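You operate a simulated robot arm through the tools that you are given. There is no shell and no other tool. Be economical: measure what you need, move in short steps, check, and stop when the job is done.

You run a simulated robot arm. Do the job below in one go: nothing can be reset, and whatever is moved stays where it is left.

## Task
Take the white bar and leave it on top of the white pack.
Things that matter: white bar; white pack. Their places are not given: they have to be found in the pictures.

Only the result counts: the job must be done as asked and must still hold three seconds after the hand-in. Knocking over, shifting, dropping, spilling or breaking anything else fails it.

## Robot
A 7-joint arm with a two-finger parallel gripper, fixed in place. Base frame: the origin is at the foot of the arm, x ahead of it, y to its left, z up; the work surface is at about z = 780. Readings come in mm, degrees, newtons and seconds.
With the tool pointing down near the work surface it reaches from about 300 to 700 mm from the base axis. Its first joint turns from -66.0 to 66.0 degrees. Payload 1.57 kg.
The TCP is the grasp point between the finger pads, 30 mm short of the fingertips. In the tool frame z runs along the fingers and y along their closing line. The gripper opens to 110 mm. The fingers are 24 mm wide and 12 mm thick; the gripper's body (48 by 112 mm) begins 78 mm behind the TCP.
Orientation is that of the tool frame in the base frame, as [roll, pitch, yaw] about the fixed x, y, z axes, in that order (R = Rz(yaw) Ry(pitch) Rx(roll)). With the fingers straight down and closing along the base's y, the tool's x points along the base's -x, its y along +y and its z along -z.

## Interface
- The arm moves only by the tool arm_command. Its argument "motion" is a list of rows, each a list of 6 numbers: the shift along the tool's x, y, z in mm, then the turn, a rotation vector about the tool's x, y, z in rad. In form: [[tx, ty, tz, wx, wy, wz], ...]. A call has 1 to 10 rows; each row shifts and turns the commanded pose from where the row before left it, along the tool's axes as they then stand. "grip" is the gripper command, from -1 (shut) to 1 (fully open), values between in proportion, set as the call begins (left out, the last holds). Rows are played at 5 a second. More than 50 mm and 8.6 degrees between two rows, or a gripper value outside its range, and nothing of the call is played. Where a pose cannot be reached the arm comes as near as it can. A force on the tool above 40 N (or 10 N above the force at the start of the call, whichever is more), or a blocked arm, ends the call early, and 0.2 s more pass. Each finger travels about 108 mm/s and halts on what it meets, pressing with about 33 N; the grip force reading is that of the motor and also rises with nothing between the fingers. The clock runs only during rows and for 0.2 s after the last one: add rows that do not move to give the fingers time. It gives the time, the measured TCP pose, the force on the tool (base axes), the opening and the grip force at its end, in the units of the frame above (readings bear some noise), and new pictures: "show" is both (left out), scene, wrist or none.
- Cameras (640 x 400 px; columns grow to the right, rows downward): "scene" is fixed at [161.6, -421.8, 1367.5]; the picture's right is [0.61, -0.79, 0.00], its down [-0.71, -0.55, -0.45] and it looks along [0.35, 0.27, -0.90] (base axes); focal length 344 px, centre (320, 200). "wrist" rides on the gripper at [70, 16, -141] in the tool frame; the picture's right is [-0.23, 0.97, 0.00], its down [-0.86, -0.20, -0.48] and it looks along [-0.47, -0.11, 0.88] (tool axes); focal length 222 px, centre (320, 200).
- point_at(camera, pixels): for up to 12 pixels [column, row] of the newest picture of that camera ("zoom" is the newest enlarged one), the place [x, y, z] in the base frame of the surface seen there, good to about 2 mm. The clock stands still meanwhile.
- close_up(camera, box): a new picture of the part [left, top, right, bottom] of that camera's present view, enlarged. The clock stands still meanwhile.
- job_done(): hands the job in; it is judged then, once.

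Go step by step. Measure first, check grasps and placings, and put right what went wrong. The budget is 60 turns and 170 pictures, counting those below and the enlarged ones. Unless the task says otherwise, let go and move clear before handing in, and close with one line.

The tools are called after "Call:" as a command line: name --pt "numbers of a row" for each row, then --argument value for the rest, lists and objects as JSON in quotes. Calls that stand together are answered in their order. arm_command: Moves the arm, as the interface text tells. Its arguments: {"type":"object","properties":{"motion":{"type":"array","items":{"type":"array","items":{"type":"number"}}},"grip":{"type":"number"},"show":{"type":"string","enum":["both","scene","wrist","none"]}},"required":["motion"]} The other tools are called the same way: point_at (camera, pixels) gives the place of the surface under pixels of a picture; close_up (camera, box) takes an enlarged picture of a part of a camera's view; job_done () hands the job in.

At the start:

```text
time_s: 0.0
tool_pos: [408.6, -233.2, 1008.8]
orientation: [180.0, 0.0, -180.0]
force: [-0.5, -0.7, 0.3]
width: 110.1
finger_force: 0.0
```

scene: 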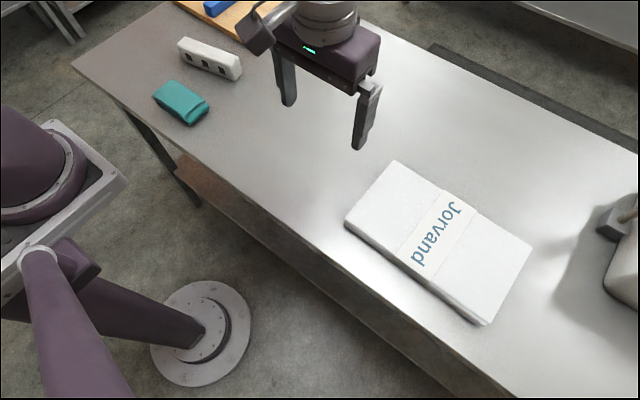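
wrist: 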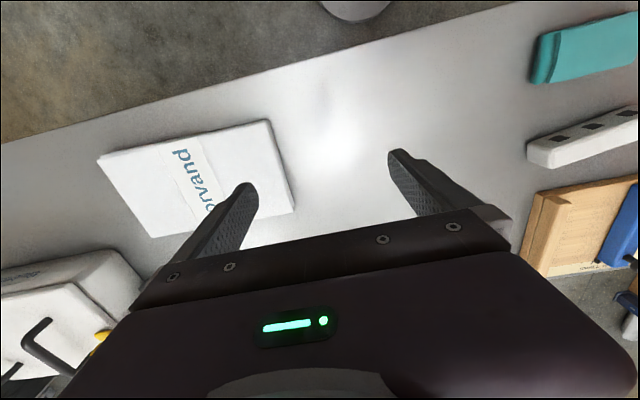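

The white bar looks like the power-strip shape at scene (210,60), and the white pack like the "Jorvand" packet at (440,240). I'll measure both and look at them enlarged.

Call:
close_up --camera "scene" --box '[140, 0, 300, 140]'

Call:
point_at --camera "scene" --pixels '[[182, 39], [241, 66], [236, 79], [180, 50], [210, 54], [395, 161], [347, 222], [484, 323], [531, 246], [440, 235], [150, 60], [205, 110]]'

Call:
close_up --camera "scene" --box '[330, 140, 640, 340]'

```text
2.86 times, centred on (220, 70) of scene
```

zoom: 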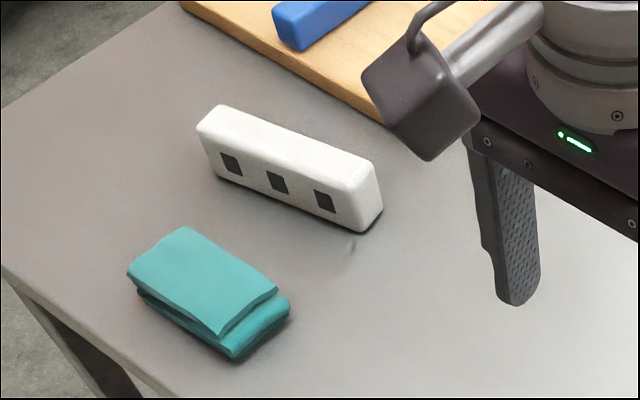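

```text
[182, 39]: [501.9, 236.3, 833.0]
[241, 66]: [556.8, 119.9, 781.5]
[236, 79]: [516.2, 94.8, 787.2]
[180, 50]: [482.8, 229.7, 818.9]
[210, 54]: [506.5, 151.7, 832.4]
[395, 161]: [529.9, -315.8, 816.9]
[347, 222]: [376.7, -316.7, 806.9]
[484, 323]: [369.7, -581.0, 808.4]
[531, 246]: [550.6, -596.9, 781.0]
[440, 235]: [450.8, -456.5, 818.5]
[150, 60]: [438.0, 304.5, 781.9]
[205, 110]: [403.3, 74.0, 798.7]
```

```text
2.00 times, centred on (485, 240) of scene
```

zoom: 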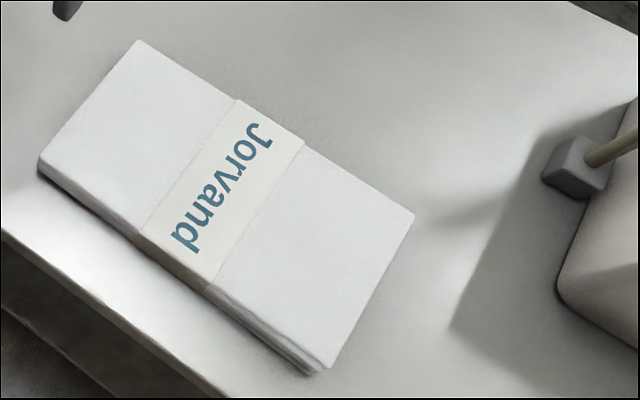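

The bar's top is at about z=833, and the pack's top at about 818, spanning x 375–540 and y -590 to -316. I need the bar's top edges more precisely.

Call:
close_up --camera "scene" --box '[170, 20, 250, 90]'

```text
5.71 times, centred on (210, 55) of scene
```

zoom: 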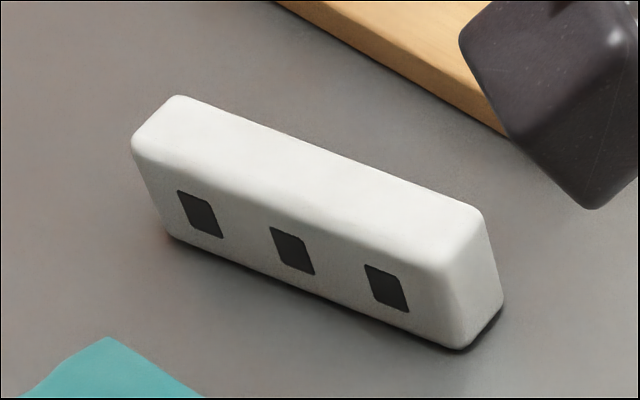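

Call:
point_at --camera "zoom" --pixels '[[145, 150], [180, 104], [440, 258], [472, 214], [310, 185], [345, 165], [280, 208], [185, 200], [400, 300], [460, 335], [488, 290], [490, 120]]'

```text
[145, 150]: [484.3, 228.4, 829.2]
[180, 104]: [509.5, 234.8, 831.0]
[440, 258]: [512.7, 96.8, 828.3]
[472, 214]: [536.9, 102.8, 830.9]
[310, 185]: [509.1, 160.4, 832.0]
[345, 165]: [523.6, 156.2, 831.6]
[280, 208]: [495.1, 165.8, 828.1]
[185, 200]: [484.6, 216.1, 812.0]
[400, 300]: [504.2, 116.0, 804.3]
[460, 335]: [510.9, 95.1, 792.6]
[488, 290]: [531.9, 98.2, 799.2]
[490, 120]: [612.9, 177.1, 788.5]
```

The bar is centred near (511,166) with its top at 832, its long axis is about 12° off base y, and it is about 34 mm thick. I'll move above it, staying high.

Call:
arm_command --pt "-10.2 39.9 0 0 0 0" --pt "-10.2 39.9 0 0 0 0" --pt "-10.2 39.9 0 0 0 0" --pt "-10.2 39.9 0 0 0 0" --pt "-10.2 39.9 0 0 0 0" --pt "-10.2 39.9 0 0 0 0" --pt "-10.2 39.9 0 0 0 0" --pt "-10.2 39.9 0 0 0 0" --pt "-10.2 39.9 0 0 0 0" --pt "-10.2 39.9 0 0 0 0" --show "none"

Call:
arm_command --pt "0 0 0 0 0 0.1358" --pt "0 0 0 0 0 0.1358" --pt "0 0 0 0 0 0.1358" --pt "0 0 0 0 0 0.1358" --pt "0 0 0 0 0 0.1358" --pt "0 0 0 0 0 0.1358" --pt "0 0 0 0 0 0.1358" --pt "0 0 0 0 0 0.1358" --pt "0 0 0 0 0 0.1358" --pt "0 0 0 0 0 0.1358" --grip 0.45

```text
time_s: 2.2
tool_pos: [510.1, 167.3, 1010.6]
orientation: [179.9, 0.0, 179.9]
force: [0.0, 0.3, 0.7]
width: 110.0
finger_force: 0.0
```

```text
time_s: 4.4
tool_pos: [509.8, 165.1, 1009.4]
orientation: [180.0, 0.0, 102.2]
force: [-0.2, 0.0, -0.5]
width: 80.0
finger_force: 0.0
```

scene: 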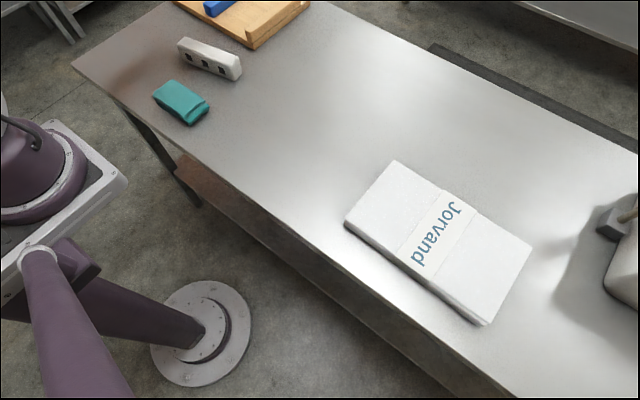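
wrist: 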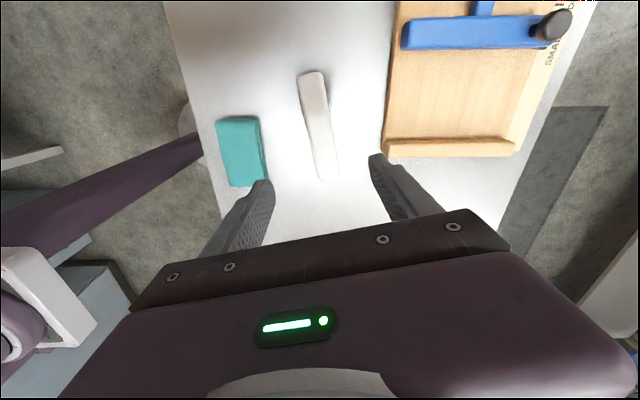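

The bar shows in the wrist view from (312,75) to (325,175). I'll check its geometry from this view.

Call:
close_up --camera "wrist" --box '[260, 60, 380, 190]'

Call:
point_at --camera "wrist" --pixels '[[302, 80], [321, 80], [308, 125], [324, 125], [318, 165], [330, 165], [316, 125], [340, 130], [290, 130]]'

```text
3.08 times, centred on (320, 125) of wrist
```

zoom: 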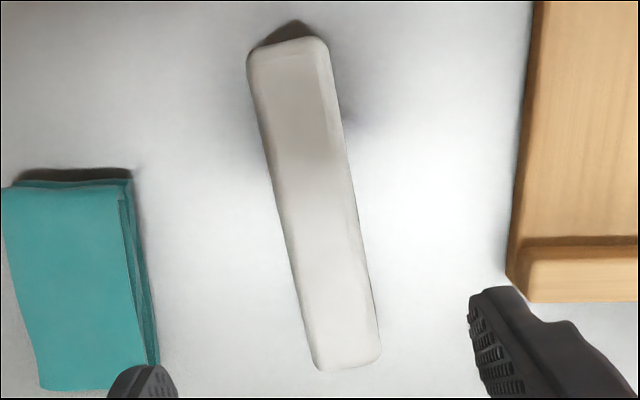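

```text
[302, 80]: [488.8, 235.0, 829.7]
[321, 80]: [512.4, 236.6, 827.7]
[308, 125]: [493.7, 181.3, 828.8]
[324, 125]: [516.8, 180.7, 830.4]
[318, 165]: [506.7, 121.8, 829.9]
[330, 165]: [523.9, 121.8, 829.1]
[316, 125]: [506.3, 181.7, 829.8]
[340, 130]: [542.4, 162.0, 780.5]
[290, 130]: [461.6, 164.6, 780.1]
```

The wrist view gives the same position, and the fingers have clear space on both sides. I'll descend, stopping partway for a look.

Call:
arm_command --pt "0 0 35 0 0 0" --pt "0 0 35 0 0 0" --pt "0 0 35 0 0 0" --pt "0 0 30 0 0 0" --pt "0 0 0 0 0 0"

```text
time_s: 5.6
tool_pos: [509.1, 167.1, 872.2]
orientation: [179.9, 0.0, 102.2]
force: [0.3, -0.3, 0.6]
width: 79.9
finger_force: 0.1
```

scene: 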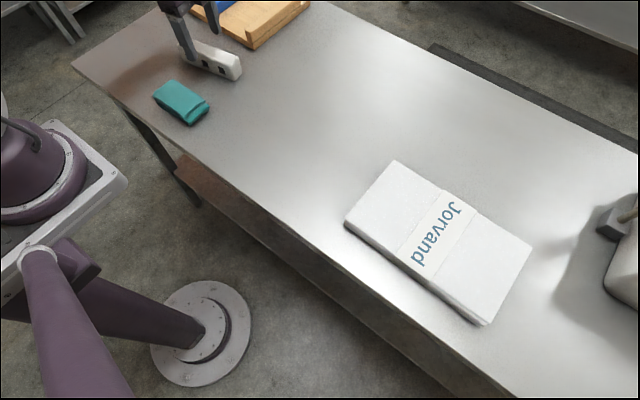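
wrist: 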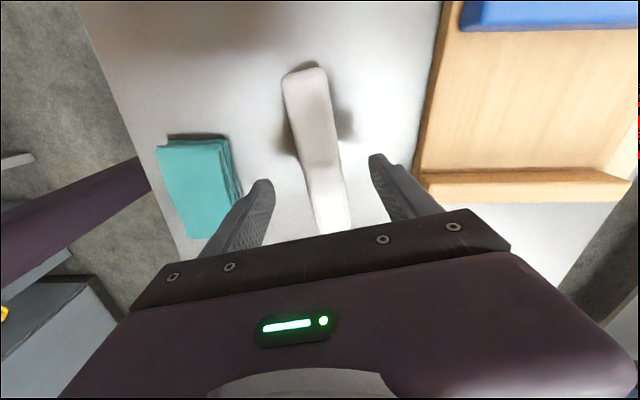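

The fingers straddle the bar with equal gaps, so I'll go down to about z=817 and then close.

Call:
arm_command --pt "0 0 20 0 0 0" --pt "0 0 20 0 0 0" --pt "0 0 15 0 0 0" --pt "0 0 0 0 0 0" --show "none"

Call:
arm_command --pt "0 0 0 0 0 0" --pt "0 0 0 0 0 0" --pt "0 0 0 0 0 0" --pt "0 0 0 0 0 0" --grip -1

```text
time_s: 6.6
tool_pos: [511.4, 165.4, 820.2]
orientation: [-179.9, 0.0, 102.2]
force: [0.2, 0.4, -0.5]
width: 80.1
finger_force: 0.1
```

```text
time_s: 7.6
tool_pos: [510.5, 166.0, 818.7]
orientation: [180.0, 0.0, 102.2]
force: [0.3, 0.5, -0.6]
width: 35.5
finger_force: 33.1
```

scene: 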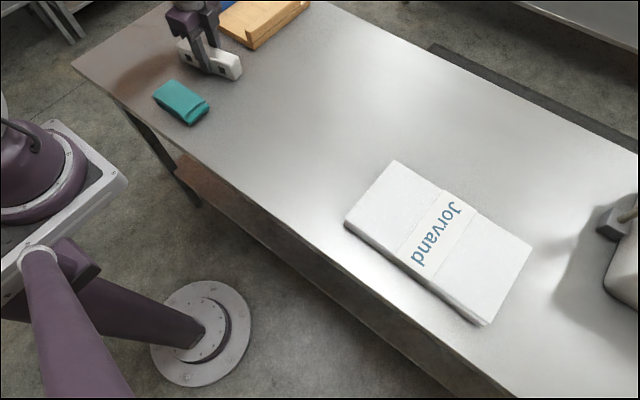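
wrist: 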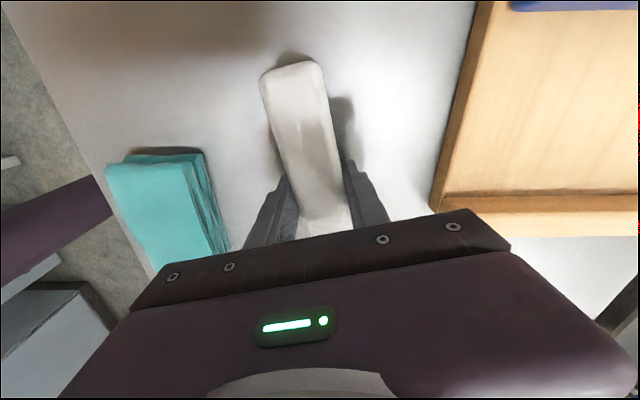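

The bar is held, with width 35.5 mm and grip force 33 N. I'll lift it slowly and measure the pack's top more closely.

Call:
arm_command --pt "0 0 -10 0 0 0" --pt "0 0 -20 0 0 0" --pt "0 0 -30 0 0 0" --pt "0 0 -35 0 0 0" --pt "0 0 -35 0 0 0" --pt "0 0 0 0 0 0"

Call:
close_up --camera "scene" --box '[330, 150, 550, 340]'

Call:
point_at --camera "scene" --pixels '[[395, 164], [350, 222], [484, 318], [527, 246], [385, 200], [415, 220], [430, 230], [440, 205], [420, 262], [455, 250], [480, 270], [490, 250]]'

```text
time_s: 9.0
tool_pos: [510.6, 165.3, 949.4]
orientation: [-180.0, 0.0, 102.2]
force: [-0.2, -0.1, -1.7]
width: 35.6
finger_force: 32.7
```

scene: 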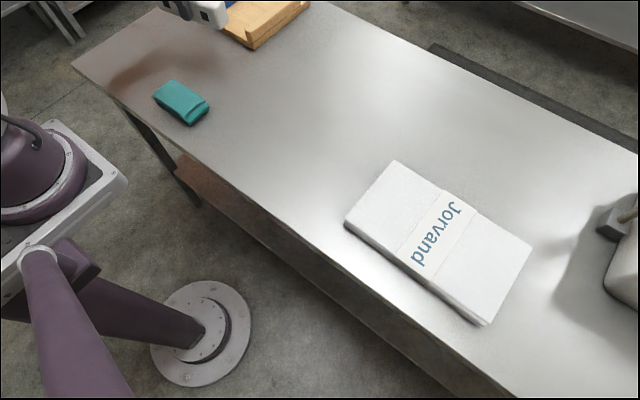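
wrist: 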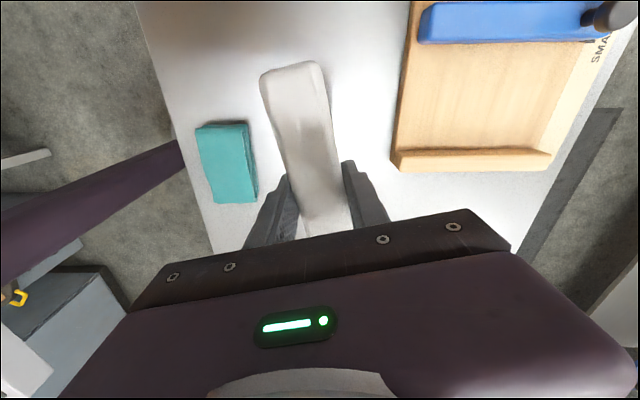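

```text
2.11 times, centred on (440, 245) of scene
```

zoom: 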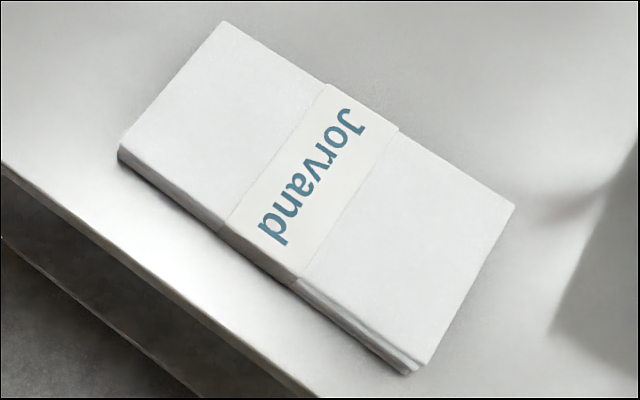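

```text
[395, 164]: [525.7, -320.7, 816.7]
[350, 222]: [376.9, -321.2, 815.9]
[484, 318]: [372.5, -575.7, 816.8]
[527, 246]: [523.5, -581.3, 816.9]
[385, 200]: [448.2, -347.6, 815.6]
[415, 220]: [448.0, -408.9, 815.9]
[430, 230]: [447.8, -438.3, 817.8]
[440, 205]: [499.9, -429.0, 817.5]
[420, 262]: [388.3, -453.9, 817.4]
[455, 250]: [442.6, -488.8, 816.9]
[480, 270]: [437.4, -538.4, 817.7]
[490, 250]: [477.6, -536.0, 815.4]
```

The lift is clean. The pack top is flat at about 817 and centred at (450,-450). I'll carry the bar there at this height.

Call:
arm_command --pt "-36.8 -11.83 0 0 0 0" --pt "-36.8 -11.83 0 0 0 0" --pt "-36.8 -11.83 0 0 0 0" --pt "-36.8 -11.83 0 0 0 0" --pt "-36.8 -11.83 0 0 0 0" --pt "-36.8 -11.83 0 0 0 0" --pt "-36.8 -11.83 0 0 0 0" --pt "-36.8 -11.83 0 0 0 0" --show "none"

Call:
arm_command --pt "-36.8 -11.83 0 0 0 0" --pt "-36.8 -11.83 0 0 0 0" --pt "-36.8 -11.83 0 0 0 0" --pt "-36.8 -11.83 0 0 0 0" --pt "-36.8 -11.83 0 0 0 0" --pt "-36.8 -11.83 0 0 0 0" --pt "-36.8 -11.83 0 0 0 0" --pt "-36.8 -11.83 0 0 0 0" --pt "0 0 0 0 0 0"

```text
time_s: 10.8
tool_pos: [478.2, -142.3, 950.4]
orientation: [179.9, 0.0, 102.3]
force: [0.4, 0.0, -1.1]
width: 35.4
finger_force: 33.4
```

```text
time_s: 12.8
tool_pos: [453.0, -448.3, 948.9]
orientation: [-180.0, 0.0, 102.3]
force: [0.4, -0.4, -0.5]
width: 35.4
finger_force: 32.7
```

scene: 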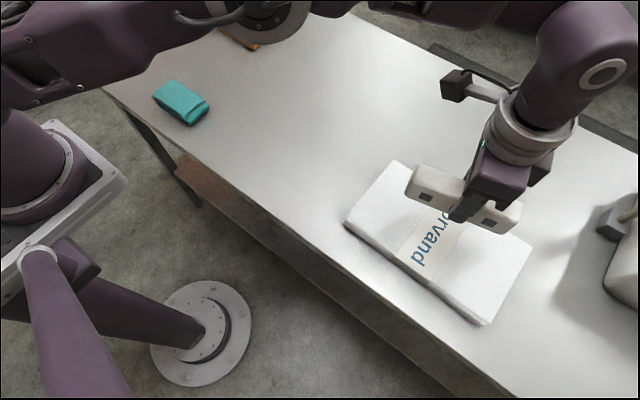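
wrist: 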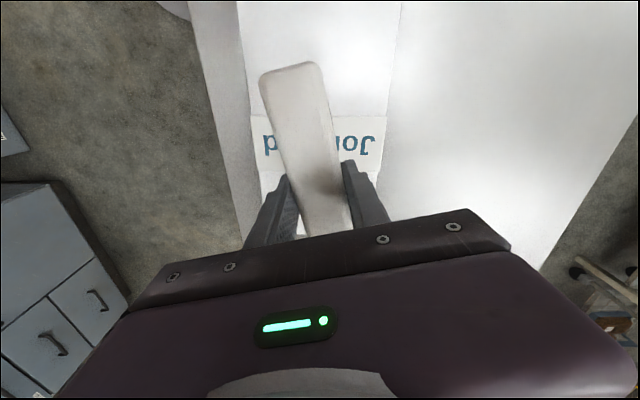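

The bar is over the middle of the pack, and contact is expected at a TCP z of about 855. I'll descend to about 861 first, then finish in small steps.

Call:
arm_command --pt "0 0 30 0 0 0" --pt "0 0 30 0 0 0" --pt "0 0 20 0 0 0" --pt "0 0 8 0 0 0" --pt "0 0 0 0 0 0" --show "none"

Call:
arm_command --pt "0 0 2 0 0 0" --pt "0 0 2 0 0 0" --pt "0 0 0 0 0 0" --show "scene"

```text
time_s: 14.0
tool_pos: [451.7, -449.7, 861.3]
orientation: [-180.0, 0.0, 102.2]
force: [0.0, 0.4, -1.2]
width: 35.8
finger_force: 32.9
```

```text
time_s: 14.8
tool_pos: [451.2, -449.9, 857.6]
orientation: [179.9, 0.0, 102.2]
force: [0.7, 0.0, -1.8]
width: 35.5
finger_force: 33.0
```

scene: 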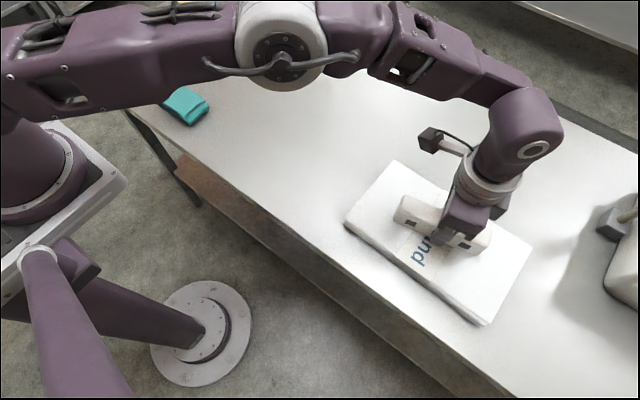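

There is no contact yet at 857.6, so I'll step down 1 mm at a time.

Call:
arm_command --pt "0 0 1 0 0 0" --pt "0 0 0 0 0 0" --show "none"

Call:
arm_command --pt "0 0 1 0 0 0" --pt "0 0 0 0 0 0" --show "none"

```text
time_s: 15.4
tool_pos: [450.8, -449.9, 856.1]
orientation: [180.0, -0.1, 102.2]
force: [-0.1, -0.8, -1.5]
width: 35.3
finger_force: 32.8
```

```text
time_s: 16.0
tool_pos: [450.9, -449.7, 856.1]
orientation: [180.0, 0.1, 102.2]
force: [0.7, 0.9, 1.6]
width: 35.7
finger_force: 32.8
```

The vertical force went from -1.5 to +1.6, which suggests first contact. I'll go one more millimetre to confirm.

Call:
arm_command --pt "0 0 0.7 0 0 0" --pt "0 0 0 0 0 0" --show "wrist"

```text
time_s: 16.6
tool_pos: [449.2, -449.6, 855.9]
orientation: [179.9, 0.2, 102.2]
force: [-2.6, 3.6, 16.3]
width: 35.5
finger_force: 32.5
```

wrist: 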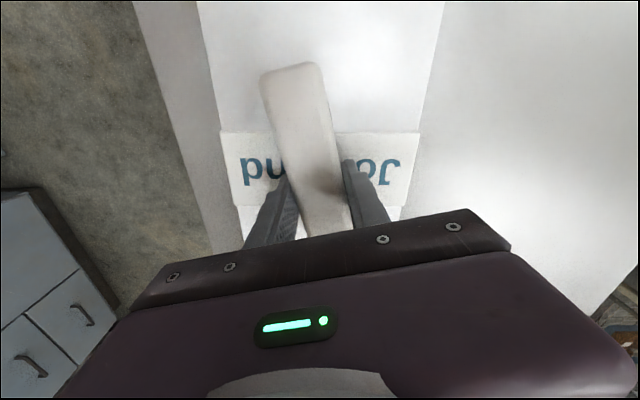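

Contact is firm at 16 N, so I'll back off 0.6 mm to relieve it and then open to about 80 mm.

Call:
arm_command --pt "0 0 -0.6 0 0 0" --pt "0 0 0 0 0 0" --show "none"

Call:
arm_command --pt "0 0 0 0 0 0" --pt "0 0 0 0 0 0" --pt "0 0 0 0 0 0" --pt "0 0 0 0 0 0" --grip 0.45

```text
time_s: 17.2
tool_pos: [450.1, -449.9, 854.5]
orientation: [-180.0, 0.1, 102.2]
force: [-3.3, 1.7, 15.5]
width: 35.9
finger_force: 33.7
```

```text
time_s: 18.2
tool_pos: [450.8, -450.2, 854.4]
orientation: [-180.0, -0.1, 102.2]
force: [0.3, 0.1, 0.3]
width: 79.7
finger_force: 0.0
```

scene: 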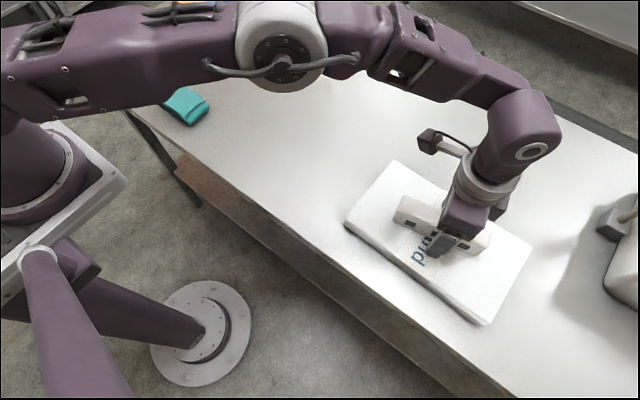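
wrist: 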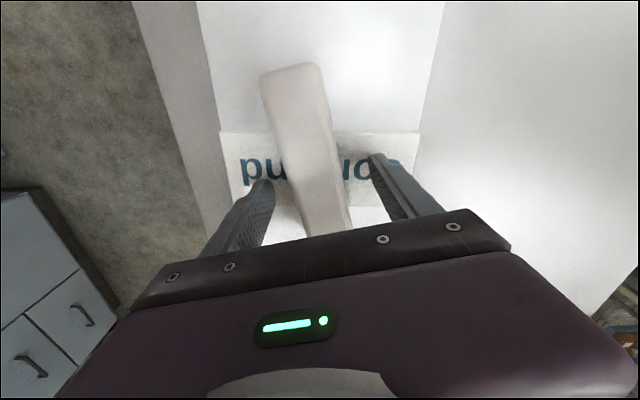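

The bar is released and standing, and the fingers are clear on both sides. I'll rise straight up and check.

Call:
arm_command --pt "0 0 -10 0 0 0" --pt "0 0 -20 0 0 0" --pt "0 0 -30 0 0 0" --pt "0 0 -40 0 0 0" --pt "0 0 -40 0 0 0" --pt "0 0 0 0 0 0" --pt "0 0 0 0 0 0"

```text
time_s: 19.8
tool_pos: [450.3, -449.9, 992.4]
orientation: [-180.0, 0.0, 102.2]
force: [0.3, 0.0, -0.2]
width: 80.0
finger_force: 0.1
```

scene: 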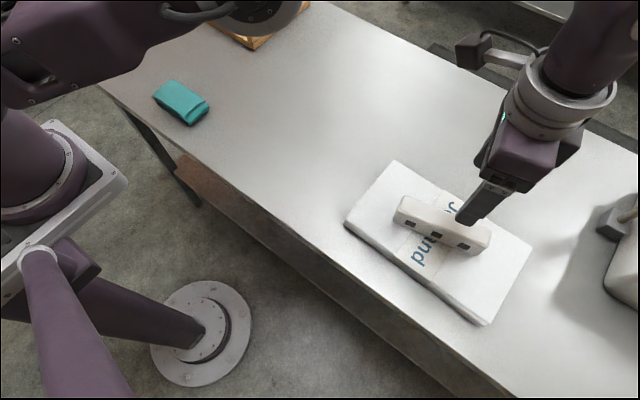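
wrist: 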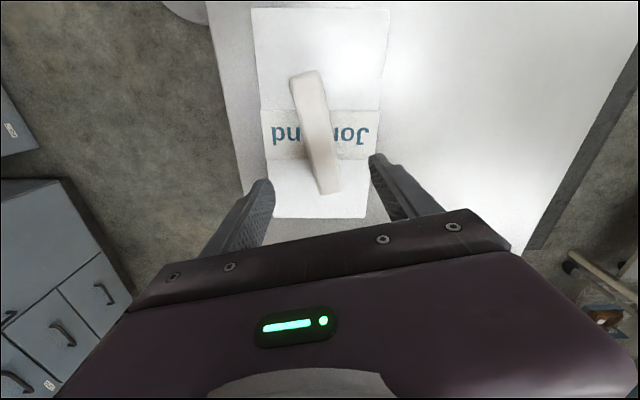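

The bar stands steady in the middle of the pack (scene 440,225), the pack hasn't moved, and the gripper is clear. I'm handing in.

Call:
job_done

```text
The job is handed in.
```

The white bar is resting on top of the white pack, near its centre, with the gripper open and clear and nothing else moved.
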